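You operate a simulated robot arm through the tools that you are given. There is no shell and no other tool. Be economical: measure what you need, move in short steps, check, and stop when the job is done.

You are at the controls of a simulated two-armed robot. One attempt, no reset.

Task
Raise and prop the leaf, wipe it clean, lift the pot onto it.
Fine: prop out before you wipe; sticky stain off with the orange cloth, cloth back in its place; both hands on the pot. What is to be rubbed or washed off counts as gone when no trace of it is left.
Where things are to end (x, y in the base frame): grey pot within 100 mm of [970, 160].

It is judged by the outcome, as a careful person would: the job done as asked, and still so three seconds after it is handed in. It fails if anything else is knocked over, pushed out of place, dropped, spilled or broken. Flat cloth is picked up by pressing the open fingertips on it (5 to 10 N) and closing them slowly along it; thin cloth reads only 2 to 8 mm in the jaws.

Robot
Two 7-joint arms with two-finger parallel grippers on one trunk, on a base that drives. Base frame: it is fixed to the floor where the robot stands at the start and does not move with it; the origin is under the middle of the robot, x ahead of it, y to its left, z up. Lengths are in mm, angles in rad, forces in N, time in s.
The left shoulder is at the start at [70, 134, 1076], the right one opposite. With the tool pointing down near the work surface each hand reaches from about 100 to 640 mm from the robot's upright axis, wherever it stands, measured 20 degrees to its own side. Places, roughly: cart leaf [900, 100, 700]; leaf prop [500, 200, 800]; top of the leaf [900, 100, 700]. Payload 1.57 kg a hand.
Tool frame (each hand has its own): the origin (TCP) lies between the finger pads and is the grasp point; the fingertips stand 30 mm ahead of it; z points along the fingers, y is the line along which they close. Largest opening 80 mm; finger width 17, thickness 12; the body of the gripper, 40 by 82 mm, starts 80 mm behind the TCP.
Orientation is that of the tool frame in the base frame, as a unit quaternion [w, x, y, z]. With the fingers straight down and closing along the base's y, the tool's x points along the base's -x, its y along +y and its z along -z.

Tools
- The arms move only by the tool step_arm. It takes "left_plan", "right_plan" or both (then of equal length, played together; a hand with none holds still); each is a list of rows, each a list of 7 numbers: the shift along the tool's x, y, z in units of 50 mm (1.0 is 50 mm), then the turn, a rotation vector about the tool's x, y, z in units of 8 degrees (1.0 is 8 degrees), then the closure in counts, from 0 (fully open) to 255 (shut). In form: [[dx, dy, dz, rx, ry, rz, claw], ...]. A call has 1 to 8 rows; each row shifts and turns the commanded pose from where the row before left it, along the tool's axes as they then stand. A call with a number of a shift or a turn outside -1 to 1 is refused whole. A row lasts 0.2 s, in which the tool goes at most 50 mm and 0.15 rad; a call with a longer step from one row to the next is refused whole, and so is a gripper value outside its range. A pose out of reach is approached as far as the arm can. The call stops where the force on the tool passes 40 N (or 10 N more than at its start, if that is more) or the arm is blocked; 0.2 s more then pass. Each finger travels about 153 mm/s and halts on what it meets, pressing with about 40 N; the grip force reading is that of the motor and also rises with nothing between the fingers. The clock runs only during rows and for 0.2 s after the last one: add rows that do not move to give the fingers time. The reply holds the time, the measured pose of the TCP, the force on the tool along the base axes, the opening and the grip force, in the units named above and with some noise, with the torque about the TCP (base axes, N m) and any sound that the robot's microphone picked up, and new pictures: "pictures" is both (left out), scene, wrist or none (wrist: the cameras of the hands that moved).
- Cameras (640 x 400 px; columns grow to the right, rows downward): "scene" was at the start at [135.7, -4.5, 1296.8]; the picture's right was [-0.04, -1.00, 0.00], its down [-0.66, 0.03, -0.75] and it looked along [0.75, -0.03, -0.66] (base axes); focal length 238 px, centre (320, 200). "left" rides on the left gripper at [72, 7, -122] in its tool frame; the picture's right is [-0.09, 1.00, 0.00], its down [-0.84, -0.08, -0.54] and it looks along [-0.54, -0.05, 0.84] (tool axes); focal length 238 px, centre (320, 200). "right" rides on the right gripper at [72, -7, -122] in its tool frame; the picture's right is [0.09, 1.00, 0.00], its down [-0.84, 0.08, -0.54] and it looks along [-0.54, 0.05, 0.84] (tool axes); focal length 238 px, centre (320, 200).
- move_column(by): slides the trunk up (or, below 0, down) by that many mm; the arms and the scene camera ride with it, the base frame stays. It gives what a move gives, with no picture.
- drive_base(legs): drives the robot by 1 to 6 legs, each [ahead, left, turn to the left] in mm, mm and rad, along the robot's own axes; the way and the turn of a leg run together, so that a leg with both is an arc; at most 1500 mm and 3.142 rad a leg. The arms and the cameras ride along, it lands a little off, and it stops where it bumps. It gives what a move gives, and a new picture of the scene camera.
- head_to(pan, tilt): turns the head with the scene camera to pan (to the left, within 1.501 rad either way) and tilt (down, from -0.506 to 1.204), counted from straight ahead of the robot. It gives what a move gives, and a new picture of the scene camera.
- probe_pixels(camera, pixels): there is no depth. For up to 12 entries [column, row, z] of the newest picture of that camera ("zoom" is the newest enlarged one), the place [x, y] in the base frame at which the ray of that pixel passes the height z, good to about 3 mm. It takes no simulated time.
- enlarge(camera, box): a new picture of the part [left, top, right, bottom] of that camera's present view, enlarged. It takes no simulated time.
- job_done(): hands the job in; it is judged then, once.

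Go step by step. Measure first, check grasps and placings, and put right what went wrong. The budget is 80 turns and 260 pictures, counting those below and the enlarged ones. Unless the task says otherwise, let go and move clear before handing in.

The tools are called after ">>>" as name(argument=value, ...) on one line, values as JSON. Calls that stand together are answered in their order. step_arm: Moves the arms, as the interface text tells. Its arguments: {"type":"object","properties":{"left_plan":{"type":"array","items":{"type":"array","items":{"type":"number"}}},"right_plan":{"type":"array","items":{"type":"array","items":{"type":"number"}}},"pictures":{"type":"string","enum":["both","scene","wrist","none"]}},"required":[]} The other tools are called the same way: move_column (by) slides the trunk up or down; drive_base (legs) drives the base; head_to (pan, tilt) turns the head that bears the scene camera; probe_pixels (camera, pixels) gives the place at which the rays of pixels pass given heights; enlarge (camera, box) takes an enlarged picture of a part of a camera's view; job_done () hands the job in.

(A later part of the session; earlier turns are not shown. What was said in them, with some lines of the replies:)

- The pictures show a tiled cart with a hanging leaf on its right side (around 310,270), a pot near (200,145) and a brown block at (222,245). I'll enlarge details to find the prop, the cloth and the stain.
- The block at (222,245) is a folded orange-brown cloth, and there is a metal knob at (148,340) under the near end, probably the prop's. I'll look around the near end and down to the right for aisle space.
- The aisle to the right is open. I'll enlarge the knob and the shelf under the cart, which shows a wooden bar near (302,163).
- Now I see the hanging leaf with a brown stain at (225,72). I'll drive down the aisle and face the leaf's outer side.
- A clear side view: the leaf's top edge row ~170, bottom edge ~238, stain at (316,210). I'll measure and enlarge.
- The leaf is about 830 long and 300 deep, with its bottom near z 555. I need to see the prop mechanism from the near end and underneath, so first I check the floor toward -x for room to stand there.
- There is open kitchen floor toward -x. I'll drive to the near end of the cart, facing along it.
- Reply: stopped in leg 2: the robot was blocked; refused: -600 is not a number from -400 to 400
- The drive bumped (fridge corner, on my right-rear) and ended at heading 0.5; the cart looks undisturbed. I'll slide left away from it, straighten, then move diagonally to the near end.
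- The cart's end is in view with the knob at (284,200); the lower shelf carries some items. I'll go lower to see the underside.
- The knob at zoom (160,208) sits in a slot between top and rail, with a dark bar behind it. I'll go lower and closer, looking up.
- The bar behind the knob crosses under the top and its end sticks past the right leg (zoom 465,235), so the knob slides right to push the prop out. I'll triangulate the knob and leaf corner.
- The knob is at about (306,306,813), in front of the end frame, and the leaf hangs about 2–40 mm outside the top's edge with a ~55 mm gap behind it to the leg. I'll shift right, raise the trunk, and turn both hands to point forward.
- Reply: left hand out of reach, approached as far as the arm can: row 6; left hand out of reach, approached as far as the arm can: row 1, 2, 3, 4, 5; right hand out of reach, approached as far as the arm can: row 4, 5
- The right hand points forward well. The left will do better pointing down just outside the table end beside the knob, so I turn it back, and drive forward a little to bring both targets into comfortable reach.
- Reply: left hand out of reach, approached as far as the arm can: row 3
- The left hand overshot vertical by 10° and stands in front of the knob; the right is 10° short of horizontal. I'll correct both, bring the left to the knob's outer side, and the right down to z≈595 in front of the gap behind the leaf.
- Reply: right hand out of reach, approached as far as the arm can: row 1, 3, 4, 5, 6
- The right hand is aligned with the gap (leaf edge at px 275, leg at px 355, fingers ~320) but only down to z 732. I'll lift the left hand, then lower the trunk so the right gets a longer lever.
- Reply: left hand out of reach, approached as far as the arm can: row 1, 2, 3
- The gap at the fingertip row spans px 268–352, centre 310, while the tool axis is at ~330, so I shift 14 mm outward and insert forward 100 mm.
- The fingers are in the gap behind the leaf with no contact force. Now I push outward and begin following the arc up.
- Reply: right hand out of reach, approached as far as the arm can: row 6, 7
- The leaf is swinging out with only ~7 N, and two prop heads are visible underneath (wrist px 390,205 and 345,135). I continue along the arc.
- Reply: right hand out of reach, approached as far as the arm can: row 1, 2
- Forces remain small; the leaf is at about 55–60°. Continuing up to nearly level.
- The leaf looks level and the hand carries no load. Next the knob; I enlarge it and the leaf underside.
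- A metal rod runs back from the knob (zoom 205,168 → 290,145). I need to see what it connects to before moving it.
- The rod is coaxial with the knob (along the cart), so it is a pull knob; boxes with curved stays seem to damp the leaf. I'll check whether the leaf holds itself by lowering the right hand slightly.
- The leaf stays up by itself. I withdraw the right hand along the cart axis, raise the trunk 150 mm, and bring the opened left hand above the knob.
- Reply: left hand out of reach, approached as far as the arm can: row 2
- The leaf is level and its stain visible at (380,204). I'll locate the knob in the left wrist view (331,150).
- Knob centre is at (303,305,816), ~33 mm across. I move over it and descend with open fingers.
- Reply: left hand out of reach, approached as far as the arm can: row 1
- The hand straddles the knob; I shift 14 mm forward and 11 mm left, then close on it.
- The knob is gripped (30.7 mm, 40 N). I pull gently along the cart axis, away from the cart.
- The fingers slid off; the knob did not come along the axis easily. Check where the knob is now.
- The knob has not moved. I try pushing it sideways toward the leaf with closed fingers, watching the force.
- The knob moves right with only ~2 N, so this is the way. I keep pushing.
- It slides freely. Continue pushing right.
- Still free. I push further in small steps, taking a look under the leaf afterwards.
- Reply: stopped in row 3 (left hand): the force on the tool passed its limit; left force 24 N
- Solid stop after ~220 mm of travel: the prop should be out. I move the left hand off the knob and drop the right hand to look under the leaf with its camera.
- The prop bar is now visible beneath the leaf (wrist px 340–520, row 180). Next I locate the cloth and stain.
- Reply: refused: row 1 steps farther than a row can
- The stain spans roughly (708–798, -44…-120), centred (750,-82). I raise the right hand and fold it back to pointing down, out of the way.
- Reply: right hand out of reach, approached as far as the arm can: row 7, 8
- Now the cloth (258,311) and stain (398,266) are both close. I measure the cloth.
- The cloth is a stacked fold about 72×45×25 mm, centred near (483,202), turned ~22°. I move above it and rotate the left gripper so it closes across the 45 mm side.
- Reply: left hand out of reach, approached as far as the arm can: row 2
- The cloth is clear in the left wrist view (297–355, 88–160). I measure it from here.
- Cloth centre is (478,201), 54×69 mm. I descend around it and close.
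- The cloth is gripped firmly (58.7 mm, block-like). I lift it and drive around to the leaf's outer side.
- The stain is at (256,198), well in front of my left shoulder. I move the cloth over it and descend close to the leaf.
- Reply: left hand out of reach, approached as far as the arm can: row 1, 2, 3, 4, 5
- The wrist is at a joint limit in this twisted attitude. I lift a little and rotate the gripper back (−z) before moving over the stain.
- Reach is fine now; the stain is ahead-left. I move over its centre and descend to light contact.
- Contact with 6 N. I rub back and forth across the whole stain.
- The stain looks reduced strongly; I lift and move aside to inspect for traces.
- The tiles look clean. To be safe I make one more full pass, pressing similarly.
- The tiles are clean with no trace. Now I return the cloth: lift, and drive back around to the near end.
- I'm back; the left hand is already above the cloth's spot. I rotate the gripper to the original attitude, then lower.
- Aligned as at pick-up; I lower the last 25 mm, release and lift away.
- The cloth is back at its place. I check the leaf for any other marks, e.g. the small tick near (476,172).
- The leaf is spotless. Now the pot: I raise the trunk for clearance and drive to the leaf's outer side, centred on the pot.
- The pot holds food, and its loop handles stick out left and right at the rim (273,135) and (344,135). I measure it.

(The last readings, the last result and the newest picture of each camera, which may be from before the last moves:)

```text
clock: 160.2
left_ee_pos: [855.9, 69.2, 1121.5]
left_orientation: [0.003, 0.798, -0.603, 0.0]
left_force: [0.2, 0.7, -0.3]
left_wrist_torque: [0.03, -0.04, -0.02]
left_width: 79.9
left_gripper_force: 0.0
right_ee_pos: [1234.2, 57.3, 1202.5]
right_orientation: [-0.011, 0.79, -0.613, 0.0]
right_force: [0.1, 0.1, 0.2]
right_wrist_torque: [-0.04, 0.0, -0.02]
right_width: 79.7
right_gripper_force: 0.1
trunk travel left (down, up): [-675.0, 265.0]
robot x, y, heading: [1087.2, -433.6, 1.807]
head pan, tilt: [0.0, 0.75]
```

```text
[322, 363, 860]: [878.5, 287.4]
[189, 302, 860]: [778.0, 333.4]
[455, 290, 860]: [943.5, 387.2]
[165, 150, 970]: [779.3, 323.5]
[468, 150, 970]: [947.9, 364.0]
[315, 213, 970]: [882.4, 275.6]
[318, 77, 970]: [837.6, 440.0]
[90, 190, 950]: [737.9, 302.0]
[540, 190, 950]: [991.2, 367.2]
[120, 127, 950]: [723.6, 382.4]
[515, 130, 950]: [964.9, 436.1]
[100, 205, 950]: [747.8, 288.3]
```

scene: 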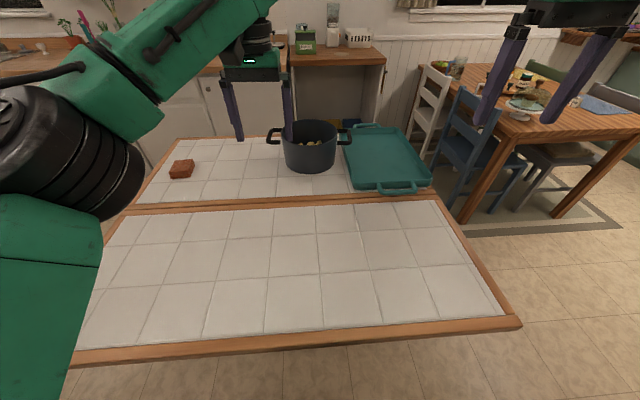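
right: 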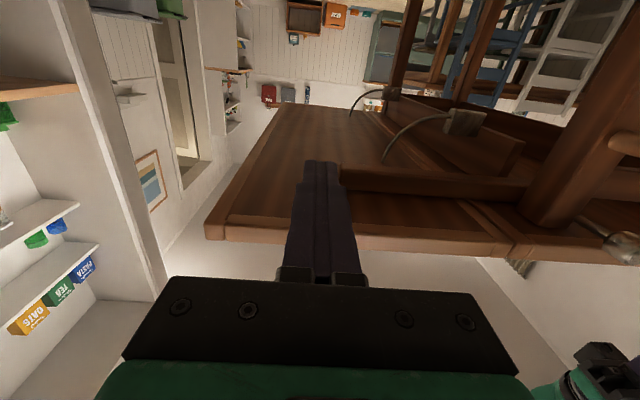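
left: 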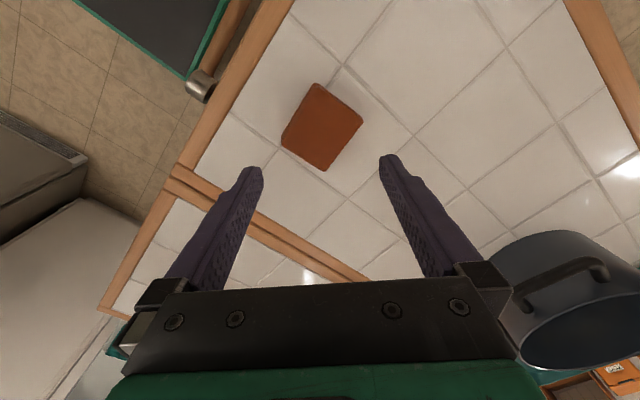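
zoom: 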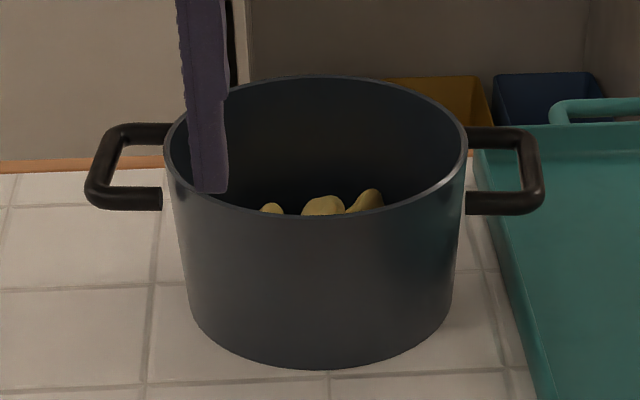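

The pot: rim z≈970, centre ≈(860,357), radius ~86; outer handle bars at ≈(734,330) and (981,390), z≈957, axis yaw ≈0.24, matching my heading. I move closer and centre on it, then tilt both grippers forward to gain reach.

>>> drive_base(legs=[[150, 33, 0]])

>>> step_arm(left_plan=[[0, 0, 0, 0, -1, 0, 0], [0, 0, 0, 0, -1, 0, 0], [0, 0, 0, 0, -1, 0, 0], [0, 0, 0, 0, -0.8, 0, 0], [0, 0, 0, 0, 0, 0, 0]], right_plan=[[0, 0, 0, 0, -1, 0, 0], [0, 0, 0, 0, -1, 0, 0], [0, 0, 0, 0, -1, 0, 0], [0, 0, 0, 0, -0.8, 0, 0], [0, 0, 0, 0, 0, 0, 0]], pictures="both")

```text
clock: 161.6
left_ee_pos: [793.5, 207.0, 1121.8]
left_orientation: [0.002, 0.796, -0.605, -0.002]
left_force: [0.2, 0.2, 0.1]
left_wrist_torque: [0.01, 0.03, -0.02]
left_width: 80.1
left_gripper_force: 0.0
right_ee_pos: [1171.0, 193.5, 1204.8]
right_orientation: [-0.011, 0.788, -0.615, -0.001]
right_force: [0.8, -0.3, -0.1]
right_wrist_torque: [0.01, -0.02, -0.03]
right_width: 80.1
right_gripper_force: 0.0
trunk travel left (down, up): [-675.0, 265.0]
robot x, y, heading: [1016.3, -295.8, 1.809]
head pan, tilt: [0.0, 0.75]
```

scene: 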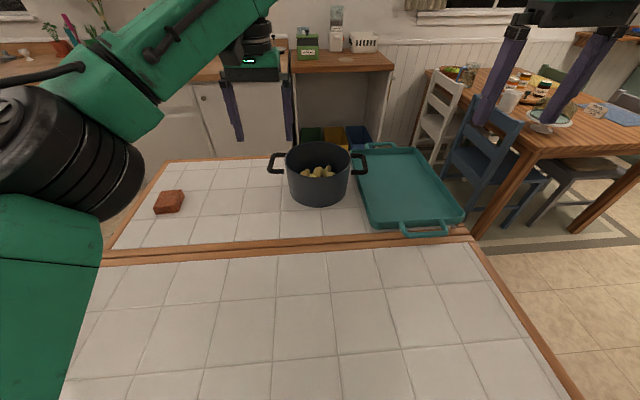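

```text
clock: 162.8
left_ee_pos: [792.8, 209.4, 1120.2]
left_orientation: [-0.156, 0.768, -0.585, -0.209]
left_force: [-1.0, -0.4, 0.4]
left_wrist_torque: [0.0, -0.01, -0.04]
left_width: 80.0
left_gripper_force: 0.0
right_ee_pos: [1170.9, 195.6, 1202.4]
right_orientation: [-0.171, 0.76, -0.592, -0.207]
right_force: [0.1, 1.1, 0.0]
right_wrist_torque: [-0.02, 0.01, 0.0]
right_width: 80.0
right_gripper_force: 0.1
trunk travel left (down, up): [-675.0, 265.0]
robot x, y, heading: [1019.9, -293.1, 1.806]
head pan, tilt: [0.0, 0.75]
```

scene: 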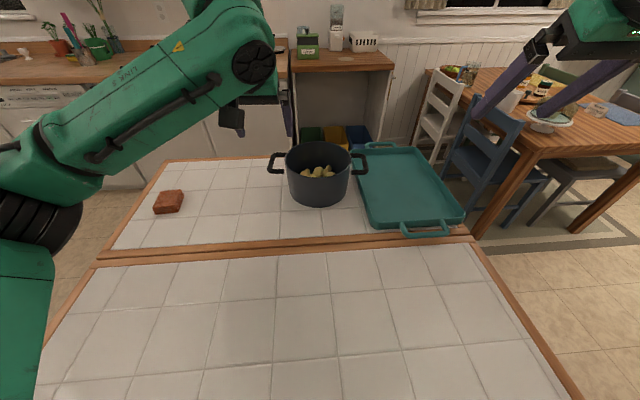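
right: 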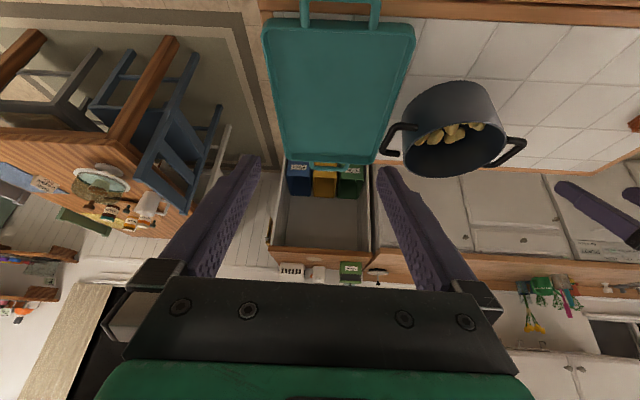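
left: 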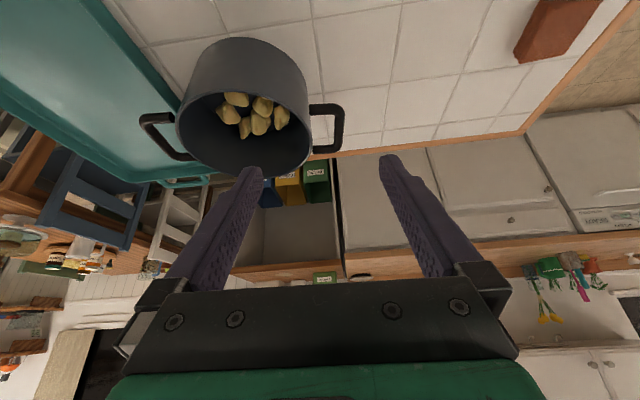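

All three cameras see both handles. I triangulate the outer bars.

>>> probe_pixels(camera="left", pixels=[[338, 128, 945], [338, 128, 955], [338, 128, 965], [152, 138, 955], [312, 108, 955], [315, 150, 955]])

>>> probe_pixels(camera="right", pixels=[[386, 140, 945], [386, 140, 955], [386, 140, 965], [517, 150, 955]])

>>> probe_pixels(camera="scene", pixels=[[270, 164, 945], [270, 164, 955], [270, 164, 965], [364, 165, 945], [364, 165, 955], [364, 165, 965], [286, 163, 970], [350, 163, 970], [318, 144, 970], [319, 178, 970]])

>>> enlarge(camera="scene", box=[255, 130, 385, 215])

```text
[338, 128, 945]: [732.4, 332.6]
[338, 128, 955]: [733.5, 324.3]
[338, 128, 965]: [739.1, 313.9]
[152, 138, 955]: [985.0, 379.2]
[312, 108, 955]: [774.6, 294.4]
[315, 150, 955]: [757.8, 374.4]
```

```text
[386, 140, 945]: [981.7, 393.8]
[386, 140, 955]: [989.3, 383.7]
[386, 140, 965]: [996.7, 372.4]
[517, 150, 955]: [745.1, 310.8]
```

```text
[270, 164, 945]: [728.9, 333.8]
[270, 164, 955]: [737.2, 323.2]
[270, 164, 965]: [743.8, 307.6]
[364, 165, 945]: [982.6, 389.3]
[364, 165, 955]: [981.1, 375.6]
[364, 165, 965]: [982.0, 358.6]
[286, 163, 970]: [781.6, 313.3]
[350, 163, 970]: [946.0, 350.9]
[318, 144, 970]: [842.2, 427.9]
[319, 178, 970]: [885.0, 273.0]
```

```text
4.71 times, centred on (320, 172) of scene
```

zoom: 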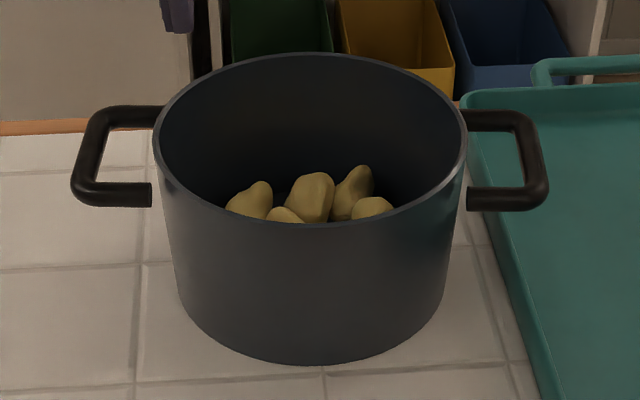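

Handle bars: left (732,330,948), right (983,389,948). I move both hands to pre-grasp points 100 mm back along the tilted tool axes, fingers opened ~36 mm to fit inside the loops.

>>> step_arm(left_plan=[[-0.07, 0.064, 0.29, 0, 0, 0, 140], [-0.07, 0.064, 0.29, 0, 0, 0, 140], [-0.07, 0.064, 0.29, 0, 0, 0, 140], [-0.07, 0.064, 0.29, 0, 0, 0, 140], [-0.07, 0.064, 0.29, 0, 0, 0, 140], [-0.07, 0.064, 0.29, 0, 0, 0, 140], [-0.07, 0.064, 0.29, 0, 0, 0, 140], [-0.07, 0.064, 0.29, 0, 0, 0, 140]], right_plan=[[-0.17, 0.35, 0.59, 0, 0, 0, 140], [-0.17, 0.35, 0.59, 0, 0, 0, 140], [-0.17, 0.35, 0.59, 0, 0, 0, 140], [-0.17, 0.35, 0.59, 0, 0, 0, 140], [-0.17, 0.35, 0.59, 0, 0, 0, 140], [-0.17, 0.35, 0.59, 0, 0, 0, 140], [-0.17, 0.35, 0.59, 0, 0, 0, 140], [-0.17, 0.35, 0.59, 0, 0, 0, 140]], pictures="both")

```text
clock: 164.6
left_ee_pos: [745.2, 282.1, 1032.7]
left_orientation: [-0.156, 0.768, -0.585, -0.208]
left_force: [0.5, 0.4, 0.2]
left_wrist_torque: [0.03, -0.02, 0.04]
left_width: 36.4
left_gripper_force: 0.0
right_ee_pos: [992.8, 338.9, 1033.4]
right_orientation: [-0.172, 0.761, -0.59, -0.207]
right_force: [-0.3, 0.5, 0.1]
right_wrist_torque: [0.0, 0.01, 0.0]
right_width: 35.9
right_gripper_force: 0.1
trunk travel left (down, up): [-675.0, 265.0]
robot x, y, heading: [1019.7, -295.1, 1.805]
head pan, tilt: [0.0, 0.75]
```

scene: 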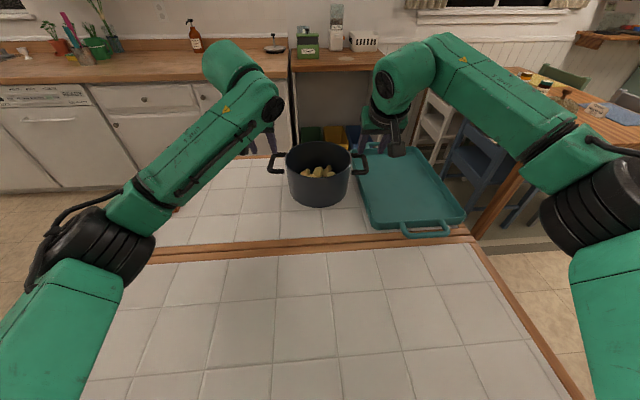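
right: 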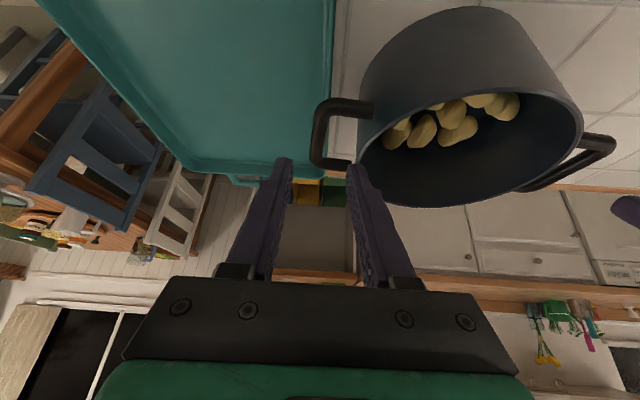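
left: 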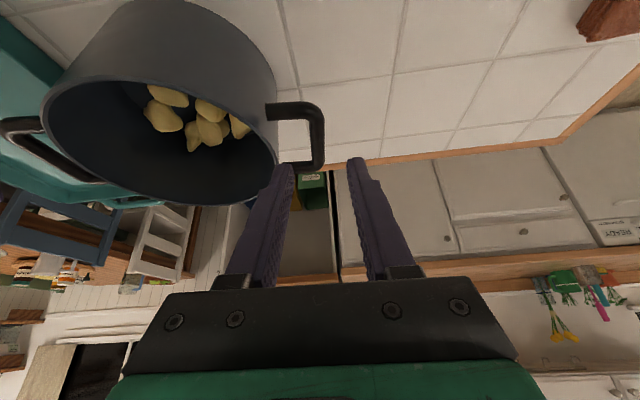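

Both hands are over the handles. I re-measure the bars from the close wrist views.

>>> probe_pixels(camera="left", pixels=[[317, 130, 940], [317, 130, 948], [317, 130, 956], [315, 108, 948], [318, 160, 948], [275, 108, 948]])

>>> probe_pixels(camera="right", pixels=[[317, 135, 940], [317, 135, 948], [317, 135, 956], [328, 105, 948], [322, 162, 948], [368, 108, 948]])

```text
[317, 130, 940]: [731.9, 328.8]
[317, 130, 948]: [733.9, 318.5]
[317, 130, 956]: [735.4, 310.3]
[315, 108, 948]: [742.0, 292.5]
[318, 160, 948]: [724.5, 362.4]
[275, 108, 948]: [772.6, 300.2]
```

```text
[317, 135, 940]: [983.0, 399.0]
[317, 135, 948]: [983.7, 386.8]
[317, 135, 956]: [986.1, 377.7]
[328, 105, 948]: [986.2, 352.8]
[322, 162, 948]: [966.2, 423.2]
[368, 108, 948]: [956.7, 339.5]
```

Laterals agree within 2 mm. I advance 100 mm along the tool axes onto the bars.

>>> step_arm(left_plan=[[0, 0, 0.25, 0, 0, 0, 140], [0, 0, 0.25, 0, 0, 0, 140], [0, 0, 0.25, 0, 0, 0, 140], [0, 0, 0.25, 0, 0, 0, 140], [0, 0, 0.25, 0, 0, 0, 140], [0, 0, 0.25, 0, 0, 0, 140], [0, 0, 0.25, 0, 0, 0, 140], [0, 0, 0.25, 0, 0, 0, 140]], right_plan=[[0, 0, 0.25, 0, 0, 0, 140], [0, 0, 0.25, 0, 0, 0, 140], [0, 0, 0.25, 0, 0, 0, 140], [0, 0, 0.25, 0, 0, 0, 140], [0, 0, 0.25, 0, 0, 0, 140], [0, 0, 0.25, 0, 0, 0, 140], [0, 0, 0.25, 0, 0, 0, 140], [0, 0, 0.25, 0, 0, 0, 140]], pictures="both")

```text
clock: 166.4
left_ee_pos: [732.0, 330.8, 947.8]
left_orientation: [-0.156, 0.768, -0.585, -0.209]
left_force: [0.1, -0.5, -0.3]
left_wrist_torque: [0.0, 0.01, 0.01]
left_width: 36.3
left_gripper_force: 0.0
right_ee_pos: [981.4, 386.8, 949.0]
right_orientation: [-0.171, 0.761, -0.59, -0.207]
right_force: [-1.1, -0.3, 0.4]
right_wrist_torque: [-0.01, -0.02, 0.02]
right_width: 35.8
right_gripper_force: 0.0
trunk travel left (down, up): [-675.0, 265.0]
robot x, y, heading: [1022.0, -292.6, 1.803]
head pan, tilt: [0.0, 0.75]
```

scene: 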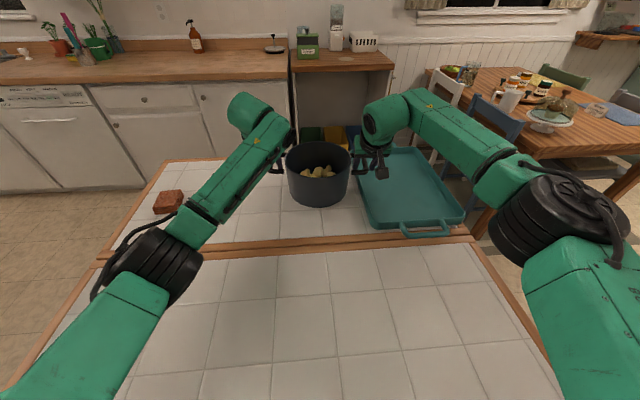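
right: 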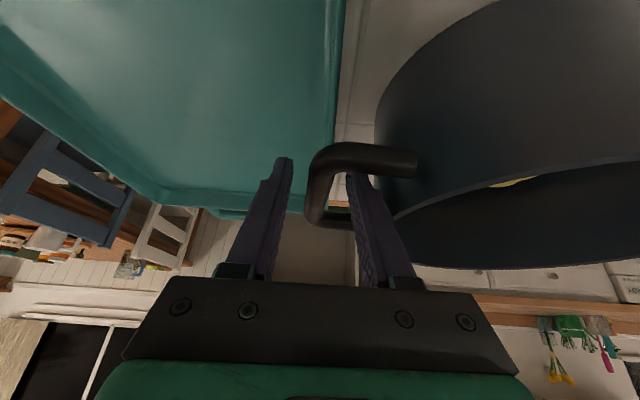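
left: 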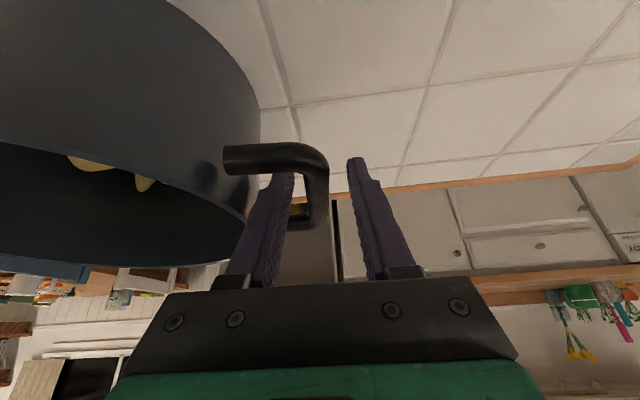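

Each bar lies between the fingers with the inner finger inside the loop. Closing both.

>>> step_arm(left_plan=[[0, 0, 0, 0, 0, 0, 180], [0, 0, 0, 0, 0, 0, 220], [0, 0, 0, 0, 0, 0, 255], [0, 0, 0, 0, 0, 0, 255]], right_plan=[[0, 0, 0, 0, 0, 0, 180], [0, 0, 0, 0, 0, 0, 220], [0, 0, 0, 0, 0, 0, 255], [0, 0, 0, 0, 0, 0, 255]], pictures="wrist")

```text
clock: 167.4
left_ee_pos: [734.4, 330.3, 948.2]
left_orientation: [-0.156, 0.767, -0.586, -0.208]
left_force: [13.2, -4.1, -0.7]
left_wrist_torque: [0.23, 0.04, -0.62]
left_width: 14.0
left_gripper_force: 30.6
right_ee_pos: [981.5, 385.6, 948.5]
right_orientation: [-0.171, 0.761, -0.59, -0.208]
right_force: [-10.1, 2.2, 1.0]
right_wrist_torque: [-0.13, -0.01, -0.67]
right_width: 14.5
right_gripper_force: 30.0
trunk travel left (down, up): [-675.0, 265.0]
robot x, y, heading: [1020.8, -293.5, 1.799]
head pan, tilt: [0.0, 0.75]
```

right: 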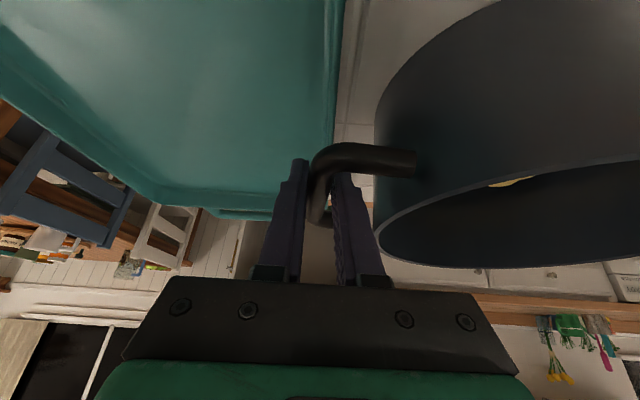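
left: 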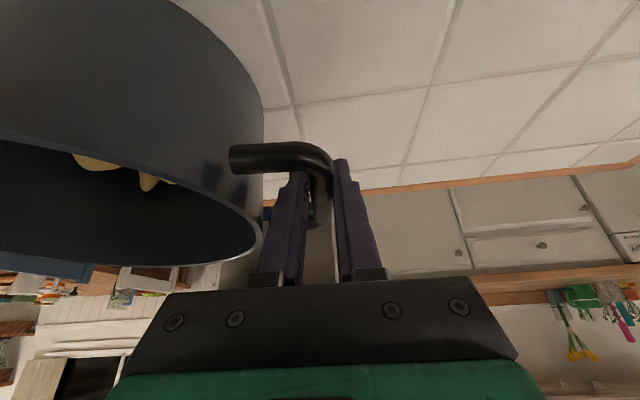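

Both handles are gripped at 14 mm. I lift with the trunk so both hands rise together.

>>> move_column(by=50)

>>> step_arm(left_plan=[[0, 0, 0, 0, 0, 0, 255]], right_plan=[[0, 0, 0, 0, 0, 0, 255]], pictures="both")

```text
clock: 168.3
left_ee_pos: [731.9, 333.6, 995.1]
left_orientation: [-0.155, 0.768, -0.586, -0.207]
left_force: [18.7, 0.0, -6.8]
left_wrist_torque: [0.03, 0.06, -0.53]
left_width: 14.0
left_gripper_force: 30.7
right_ee_pos: [978.3, 387.7, 995.6]
right_orientation: [-0.17, 0.761, -0.591, -0.206]
right_force: [-19.4, -0.4, -6.1]
right_wrist_torque: [-0.12, -0.03, -0.56]
right_width: 14.4
right_gripper_force: 30.8
trunk travel left (down, up): [-725.0, 215.0]
robot x, y, heading: [1019.0, -297.5, 1.799]
head pan, tilt: [0.0, 0.75]
```

```text
clock: 168.7
left_ee_pos: [731.0, 332.5, 996.1]
left_orientation: [-0.156, 0.767, -0.586, -0.207]
left_force: [21.2, -0.7, -5.7]
left_wrist_torque: [0.01, 0.04, -0.56]
left_width: 14.6
left_gripper_force: 30.9
right_ee_pos: [979.3, 387.2, 996.2]
right_orientation: [-0.17, 0.762, -0.59, -0.207]
right_force: [-21.5, -0.4, -6.7]
right_wrist_torque: [-0.1, -0.01, -0.56]
right_width: 14.5
right_gripper_force: 30.7
trunk travel left (down, up): [-725.0, 215.0]
robot x, y, heading: [1019.0, -295.6, 1.806]
head pan, tilt: [0.0, 0.75]
```

scene: 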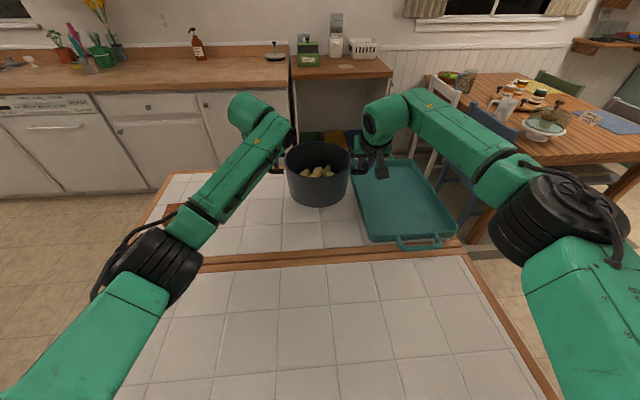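
right: 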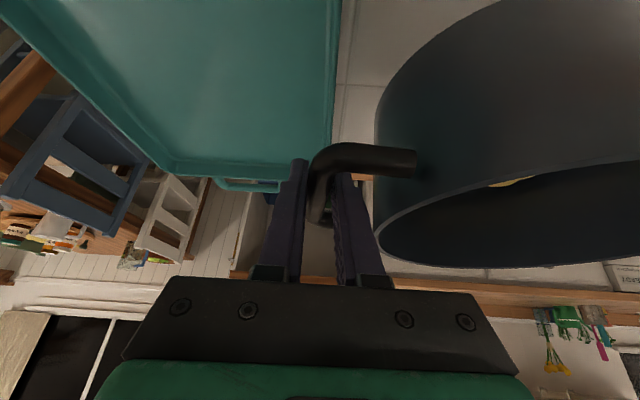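
left: 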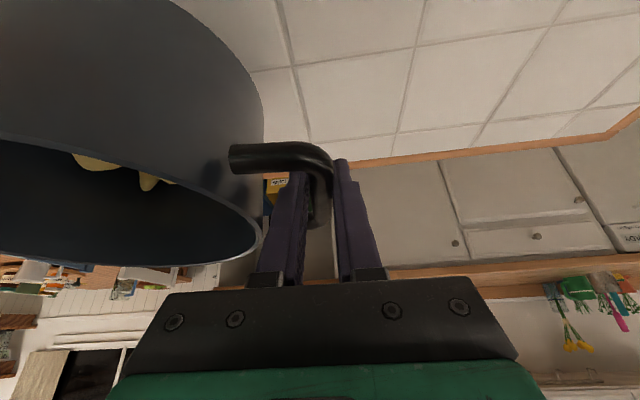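

The pot is lifted level, ~6 N on each hand plus 20 N sideways tension; I relax that slightly, raise 20 mm more, then drive back with it and to the right.

>>> step_arm(left_plan=[[0, -0.03, 0, 0, 0, 0, 255], [0, 0, 0, 0, 0, 0, 255]], right_plan=[[0, 0.03, 0, 0, 0, 0, 255], [0, 0, 0, 0, 0, 0, 255]], pictures="none")

>>> move_column(by=20)

>>> drive_base(legs=[[-150, 0, 0], [-146, 0, 0], [0, -68, 0]])

```text
clock: 169.3
left_ee_pos: [732.4, 331.8, 996.1]
left_orientation: [-0.154, 0.769, -0.584, -0.207]
left_force: [12.8, -2.2, -5.4]
left_wrist_torque: [-0.2, -0.1, -0.6]
left_width: 14.4
left_gripper_force: 30.4
right_ee_pos: [979.4, 387.6, 997.1]
right_orientation: [-0.171, 0.761, -0.591, -0.205]
right_force: [-12.7, 3.0, -6.3]
right_wrist_torque: [0.12, 0.02, -0.6]
right_width: 14.3
right_gripper_force: 31.0
trunk travel left (down, up): [-725.0, 215.0]
robot x, y, heading: [1018.0, -295.7, 1.806]
head pan, tilt: [0.0, 0.75]
```

```text
clock: 169.9
left_ee_pos: [731.8, 333.7, 1016.5]
left_orientation: [-0.155, 0.768, -0.585, -0.208]
left_force: [8.0, -2.1, -6.3]
left_wrist_torque: [-0.33, -0.1, -0.59]
left_width: 14.3
left_gripper_force: 30.8
right_ee_pos: [980.1, 387.8, 1017.2]
right_orientation: [-0.171, 0.761, -0.592, -0.205]
right_force: [-7.5, 3.3, -6.3]
right_wrist_torque: [0.28, 0.03, -0.61]
right_width: 14.4
right_gripper_force: 30.4
trunk travel left (down, up): [-745.0, 195.0]
robot x, y, heading: [1018.7, -295.1, 1.806]
head pan, tilt: [0.0, 0.75]
```

```text
clock: 172.9
left_ee_pos: [860.8, 60.7, 1016.1]
left_orientation: [-0.156, 0.77, -0.583, -0.208]
left_force: [-8.4, -4.5, -7.2]
left_wrist_torque: [-0.01, -0.02, -0.46]
left_width: 14.3
left_gripper_force: 30.7
right_ee_pos: [1109.8, 115.9, 1016.8]
right_orientation: [-0.172, 0.762, -0.59, -0.205]
right_force: [8.0, 5.4, -5.7]
right_wrist_torque: [-0.02, -0.01, -0.45]
right_width: 14.6
right_gripper_force: 30.5
trunk travel left (down, up): [-745.0, 195.0]
robot x, y, heading: [1155.0, -563.8, 1.805]
head pan, tilt: [0.0, 0.75]
```

scene: 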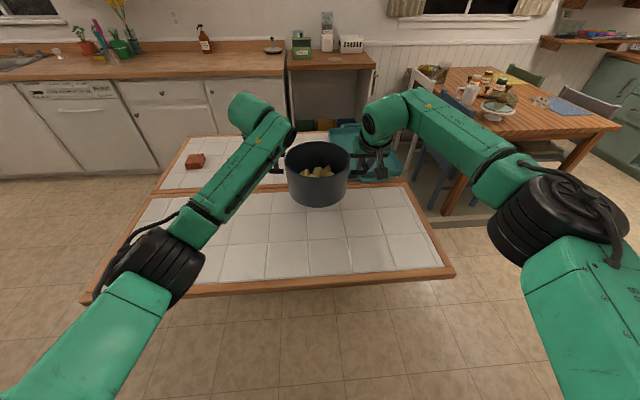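

The pot hangs over the leaf with its centre at (985,88). I check where the leaf's inner edge is relative to it before lowering.

>>> enlarge(camera="scene", box=[150, 130, 450, 300])

>>> enlarge(camera="left", box=[0, 0, 640, 400])

```text
2.13 times, centred on (300, 215) of scene
```

zoom: 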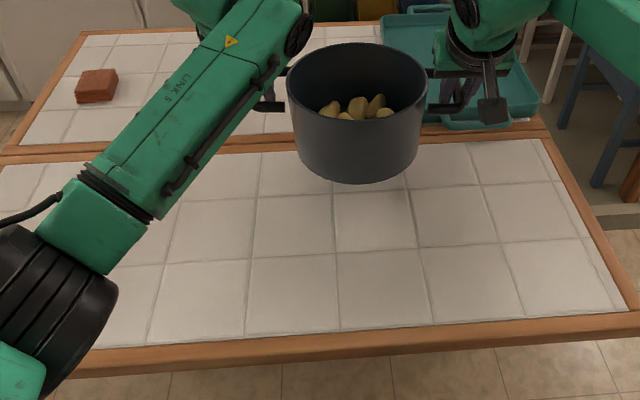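

```text
1.00 times, centred on (320, 200) of left
```

zoom: 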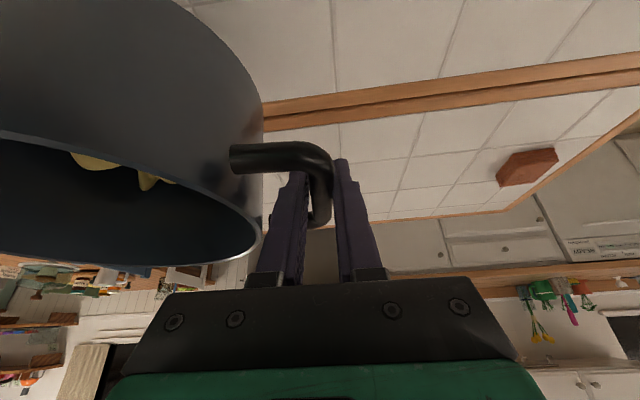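

>>> probe_pixels(camera="left", pixels=[[450, 82, 860], [450, 93, 860], [450, 106, 860], [280, 100, 860], [280, 115, 860], [280, 129, 860]])

```text
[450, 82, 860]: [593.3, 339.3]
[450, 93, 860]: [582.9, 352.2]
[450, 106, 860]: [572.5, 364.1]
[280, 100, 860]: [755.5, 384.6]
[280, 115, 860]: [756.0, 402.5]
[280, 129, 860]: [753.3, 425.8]
```

The old wrist picture misleads; I take fresh ones and re-measure the seam.

>>> step_arm(left_plan=[[0, 0, 0, 0, 0, 0, 255]], right_plan=[[0, 0, 0, 0, 0, 0, 255]], pictures="both")

>>> probe_pixels(camera="left", pixels=[[450, 82, 860], [450, 93, 860], [450, 106, 860], [280, 100, 860], [280, 115, 860], [280, 129, 860]])

>>> enlarge(camera="right", box=[160, 0, 460, 190])

>>> enlarge(camera="scene", box=[260, 140, 440, 250])

```text
clock: 173.3
left_ee_pos: [863.5, 59.8, 1014.4]
left_orientation: [-0.154, 0.769, -0.585, -0.206]
left_force: [1.7, -5.2, -5.8]
left_wrist_torque: [0.4, 0.01, -0.74]
left_width: 13.9
left_gripper_force: 30.1
right_ee_pos: [1110.1, 116.5, 1015.3]
right_orientation: [-0.171, 0.761, -0.591, -0.205]
right_force: [-3.0, 5.3, -6.7]
right_wrist_torque: [-0.41, -0.11, -0.73]
right_width: 14.5
right_gripper_force: 30.4
trunk travel left (down, up): [-745.0, 195.0]
robot x, y, heading: [1154.0, -566.8, 1.806]
head pan, tilt: [0.0, 0.75]
```

scene: 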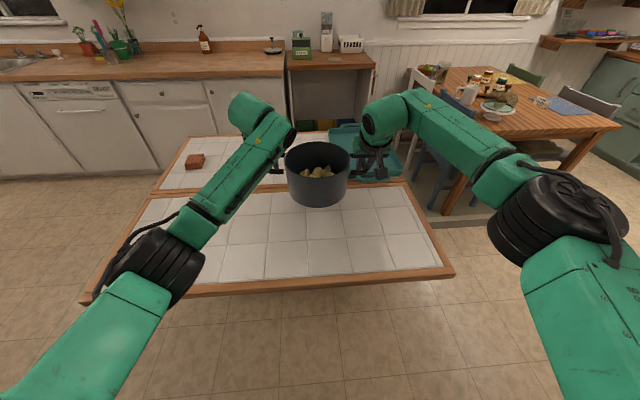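
right: 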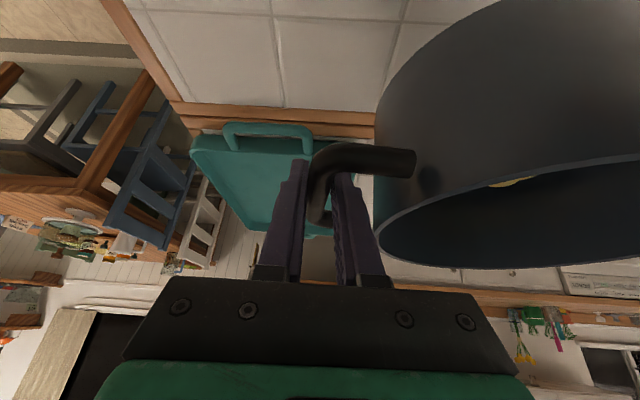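
left: 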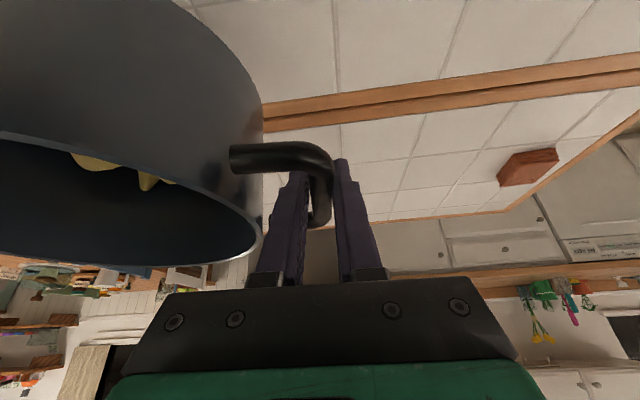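

```text
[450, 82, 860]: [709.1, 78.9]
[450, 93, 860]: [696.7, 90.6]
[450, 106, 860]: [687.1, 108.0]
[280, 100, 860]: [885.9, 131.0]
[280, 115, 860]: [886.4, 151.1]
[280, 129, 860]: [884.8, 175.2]
```

```text
2.11 times, centred on (310, 95) of right
```

zoom: 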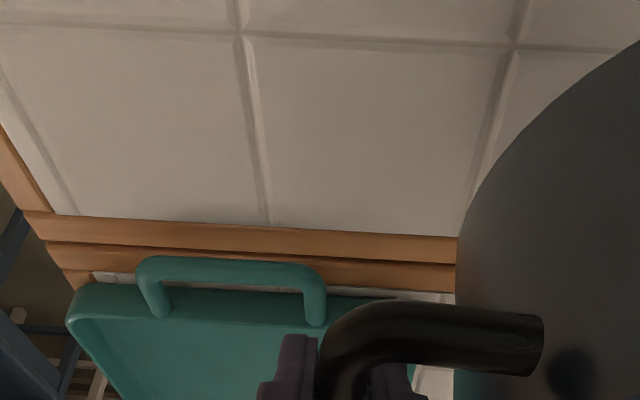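

```text
3.56 times, centred on (350, 195) of scene
```

zoom: 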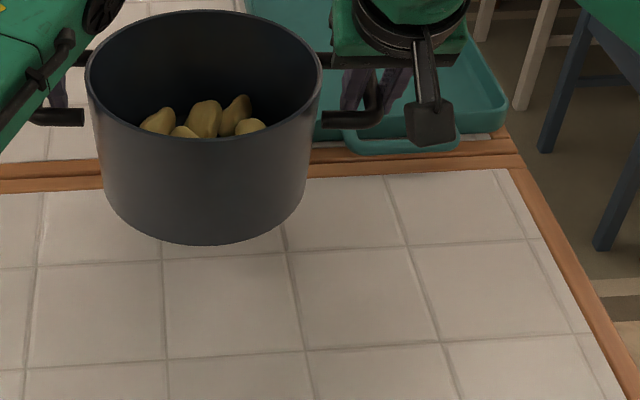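

>>> probe_pixels(camera="right", pixels=[[349, 124, 860], [280, 121, 860], [349, 111, 860], [349, 137, 860]])

>>> probe_pixels(camera="zoom", pixels=[[400, 158, 860], [40, 176, 860], [400, 175, 860]])

```text
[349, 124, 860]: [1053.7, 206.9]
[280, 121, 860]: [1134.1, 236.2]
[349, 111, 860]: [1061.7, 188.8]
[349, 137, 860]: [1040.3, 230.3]
```

```text
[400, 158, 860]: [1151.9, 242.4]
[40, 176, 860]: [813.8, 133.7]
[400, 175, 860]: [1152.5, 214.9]
```

The seam passes ~94 mm from the pot's centre and the pot's base radius is ~80, so it will stand wholly on the leaf, 74 mm from the goal point. Lowering with the trunk.

>>> move_column(by=-60)

>>> move_column(by=-8)

```text
clock: 174.3
left_ee_pos: [864.1, 60.4, 955.6]
left_orientation: [-0.154, 0.769, -0.584, -0.209]
left_force: [1.7, -4.6, -6.2]
left_wrist_torque: [-0.45, -0.08, -0.59]
left_width: 14.1
left_gripper_force: 30.7
right_ee_pos: [1112.0, 117.4, 956.5]
right_orientation: [-0.171, 0.761, -0.59, -0.207]
right_force: [-1.1, 5.1, -6.0]
right_wrist_torque: [0.37, 0.1, -0.62]
right_width: 14.6
right_gripper_force: 30.3
trunk travel left (down, up): [-685.0, 255.0]
robot x, y, heading: [1151.7, -564.0, 1.807]
head pan, tilt: [0.0, 0.75]
```

```text
clock: 174.8
left_ee_pos: [864.1, 61.3, 948.2]
left_orientation: [-0.154, 0.769, -0.584, -0.209]
left_force: [1.3, -4.5, -5.8]
left_wrist_torque: [-0.29, -0.07, -0.59]
left_width: 14.2
left_gripper_force: 30.3
right_ee_pos: [1112.7, 115.7, 948.5]
right_orientation: [-0.171, 0.761, -0.591, -0.206]
right_force: [-1.9, 5.6, -4.9]
right_wrist_torque: [0.36, 0.1, -0.62]
right_width: 14.4
right_gripper_force: 30.6
trunk travel left (down, up): [-677.0, 263.0]
robot x, y, heading: [1153.9, -565.0, 1.81]
head pan, tilt: [0.0, 0.75]
```

Nearly touching; lower a few more mm in small steps watching the load.

>>> move_column(by=-2)

>>> move_column(by=-2)

>>> step_arm(left_plan=[[0, 0, 0, 0, 0, 0, 255]], right_plan=[[0, 0, 0, 0, 0, 0, 255]], pictures="scene")

```text
clock: 175.4
left_ee_pos: [863.9, 60.6, 947.8]
left_orientation: [-0.155, 0.769, -0.583, -0.21]
left_force: [-0.1, -2.2, -3.0]
left_wrist_torque: [0.46, 0.08, -0.57]
left_width: 13.9
left_gripper_force: 30.1
right_ee_pos: [1112.6, 117.6, 947.8]
right_orientation: [-0.172, 0.761, -0.591, -0.208]
right_force: [-1.7, 7.9, 2.2]
right_wrist_torque: [0.32, 0.07, -0.62]
right_width: 14.5
right_gripper_force: 30.3
trunk travel left (down, up): [-675.0, 265.0]
robot x, y, heading: [1154.3, -564.7, 1.804]
head pan, tilt: [0.0, 0.75]
```

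```text
clock: 175.9
left_ee_pos: [865.6, 59.4, 947.3]
left_orientation: [-0.156, 0.769, -0.583, -0.21]
left_force: [-0.8, -2.2, 2.5]
left_wrist_torque: [0.89, 0.22, -0.6]
left_width: 14.1
left_gripper_force: 30.6
right_ee_pos: [1112.7, 114.4, 948.3]
right_orientation: [-0.172, 0.761, -0.591, -0.207]
right_force: [-0.4, 8.9, 7.1]
right_wrist_torque: [0.78, 0.17, -0.62]
right_width: 14.5
right_gripper_force: 30.6
trunk travel left (down, up): [-673.0, 267.0]
robot x, y, heading: [1152.5, -562.6, 1.802]
head pan, tilt: [0.0, 0.75]
```

```text
clock: 176.3
left_ee_pos: [866.1, 58.8, 947.2]
left_orientation: [-0.156, 0.769, -0.583, -0.21]
left_force: [-0.9, -2.3, 2.5]
left_wrist_torque: [0.89, 0.2, -0.6]
left_width: 14.1
left_gripper_force: 30.3
right_ee_pos: [1113.8, 113.7, 946.7]
right_orientation: [-0.172, 0.761, -0.59, -0.207]
right_force: [-0.6, 6.8, 8.6]
right_wrist_torque: [0.78, 0.17, -0.6]
right_width: 14.5
right_gripper_force: 30.3
trunk travel left (down, up): [-673.0, 267.0]
robot x, y, heading: [1155.8, -563.0, 1.806]
head pan, tilt: [0.0, 0.75]
```

scene: 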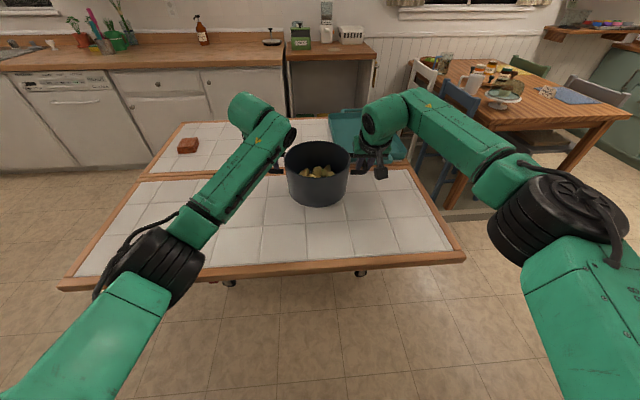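

The forces turned upward: the pot stands on the leaf, centre ≈(990,86). I open partway and back both hands straight out of the loops.

>>> step_arm(left_plan=[[0, 0, 0, 0, 0, 0, 200], [0, 0, 0, 0, 0, 0, 140], [0, 0, 0, 0, 0, 0, 140], [0, 0, 0, 0, 0, 0, 140]], right_plan=[[0, 0, 0, 0, 0, 0, 200], [0, 0, 0, 0, 0, 0, 140], [0, 0, 0, 0, 0, 0, 140], [0, 0, 0, 0, 0, 0, 140]], pictures="wrist")

```text
clock: 177.3
left_ee_pos: [864.2, 59.5, 946.2]
left_orientation: [-0.155, 0.769, -0.584, -0.21]
left_force: [-0.7, 0.1, 0.3]
left_wrist_torque: [0.04, 0.02, 0.01]
left_width: 36.0
left_gripper_force: 0.0
right_ee_pos: [1112.2, 114.6, 945.1]
right_orientation: [-0.171, 0.762, -0.589, -0.208]
right_force: [-0.3, 0.2, 0.2]
right_wrist_torque: [0.0, 0.02, -0.01]
right_width: 36.1
right_gripper_force: 0.0
trunk travel left (down, up): [-673.0, 267.0]
robot x, y, heading: [1152.8, -563.0, 1.802]
head pan, tilt: [0.0, 0.75]
```

right: 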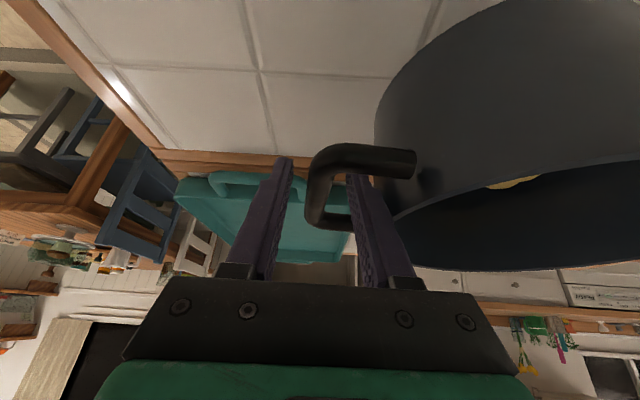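
left: 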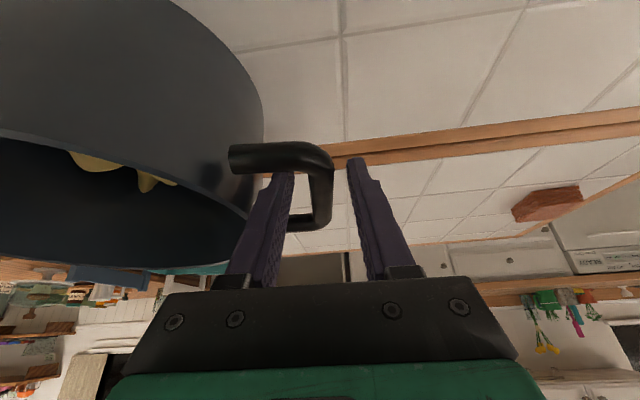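

Fingers are free on both handles with zero force; I withdraw along the tool axes.

>>> step_arm(left_plan=[[0, 0, -0.3, 0, 0, 0, 140], [0, 0, -0.5, 0, 0, 0, 140], [0, 0, -0.7, 0, 0, 0, 140], [0, 0, -0.8, 0, 0, 0, 140], [0, 0, -0.8, 0, 0, 0, 140]], right_plan=[[0, 0, -0.3, 0, 0, 0, 140], [0, 0, -0.5, 0, 0, 0, 140], [0, 0, -0.7, 0, 0, 0, 140], [0, 0, -0.8, 0, 0, 0, 140], [0, 0, -0.8, 0, 0, 0, 140]], pictures="none")

>>> drive_base(legs=[[-130, 0, 0]])

>>> probe_pixels(camera="scene", pixels=[[320, 200, 860]])

>>> enlarge(camera="scene", box=[60, 90, 480, 310])

```text
clock: 178.5
left_ee_pos: [888.2, -18.0, 1079.8]
left_orientation: [-0.156, 0.769, -0.584, -0.21]
left_force: [-0.5, -1.1, 0.5]
left_wrist_torque: [0.0, -0.06, 0.01]
left_width: 36.2
left_gripper_force: 0.0
right_ee_pos: [1128.2, 32.7, 1081.2]
right_orientation: [-0.173, 0.761, -0.59, -0.208]
right_force: [0.8, -0.6, 0.3]
right_wrist_torque: [0.0, 0.0, -0.05]
right_width: 36.2
right_gripper_force: 0.1
trunk travel left (down, up): [-673.0, 267.0]
robot x, y, heading: [1152.4, -565.0, 1.802]
head pan, tilt: [0.0, 0.75]
```

```text
clock: 179.8
left_ee_pos: [921.4, -143.8, 1078.6]
left_orientation: [-0.154, 0.768, -0.586, -0.208]
left_force: [-0.2, -1.1, -0.2]
left_wrist_torque: [0.0, -0.01, -0.01]
left_width: 36.1
left_gripper_force: 0.1
right_ee_pos: [1161.3, -94.0, 1077.5]
right_orientation: [-0.172, 0.759, -0.593, -0.206]
right_force: [-1.3, 0.5, 0.4]
right_wrist_torque: [0.0, -0.02, -0.02]
right_width: 36.4
right_gripper_force: 0.0
trunk travel left (down, up): [-673.0, 267.0]
robot x, y, heading: [1184.5, -699.5, 1.805]
head pan, tilt: [0.0, 0.75]
```

scene: 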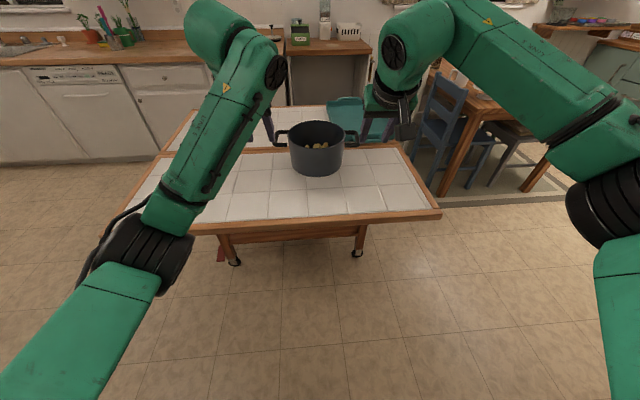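

```text
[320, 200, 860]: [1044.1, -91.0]
```

```text
1.52 times, centred on (270, 200) of scene
```

zoom: 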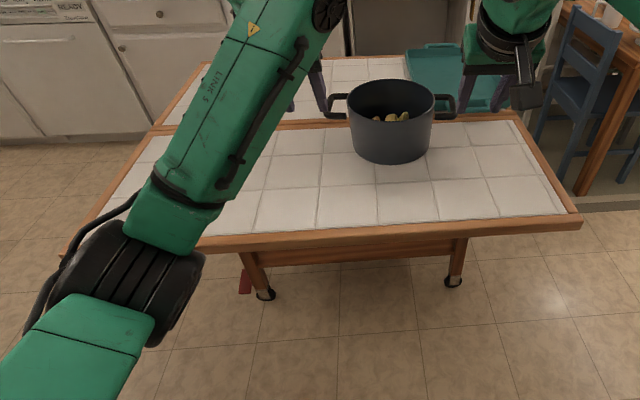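

The pot stands on the level leaf. One last position check of its rim and base.

>>> probe_pixels(camera="scene", pixels=[[317, 177, 860], [316, 121, 970], [317, 149, 970], [289, 135, 970], [344, 135, 970]])

```text
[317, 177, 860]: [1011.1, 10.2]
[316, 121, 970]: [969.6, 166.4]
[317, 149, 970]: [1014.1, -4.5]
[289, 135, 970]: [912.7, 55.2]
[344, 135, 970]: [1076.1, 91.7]
```

The pot's centre measures ≈(991,83), about 80 mm from the goal. The leaf is up and propped, the stain is gone, the cloth is back, and the hands are clear, so I hand in.

>>> job_done()

```text
The job is handed in.
```

The job is handed in. The leaf is up with the prop pushed out under it, and no trace of the stain shows in the close-up pictures. The orange cloth is back in its place. The pot stands wholly on the leaf at about (991, 83), roughly 80 mm from the goal point; I lifted it with both hands.

One mishap: early on, while driving backwards, the base bumped something behind me on the right, probably the fridge. The cart looked undisturbed afterwards, but I did not look back at whatever I hit.
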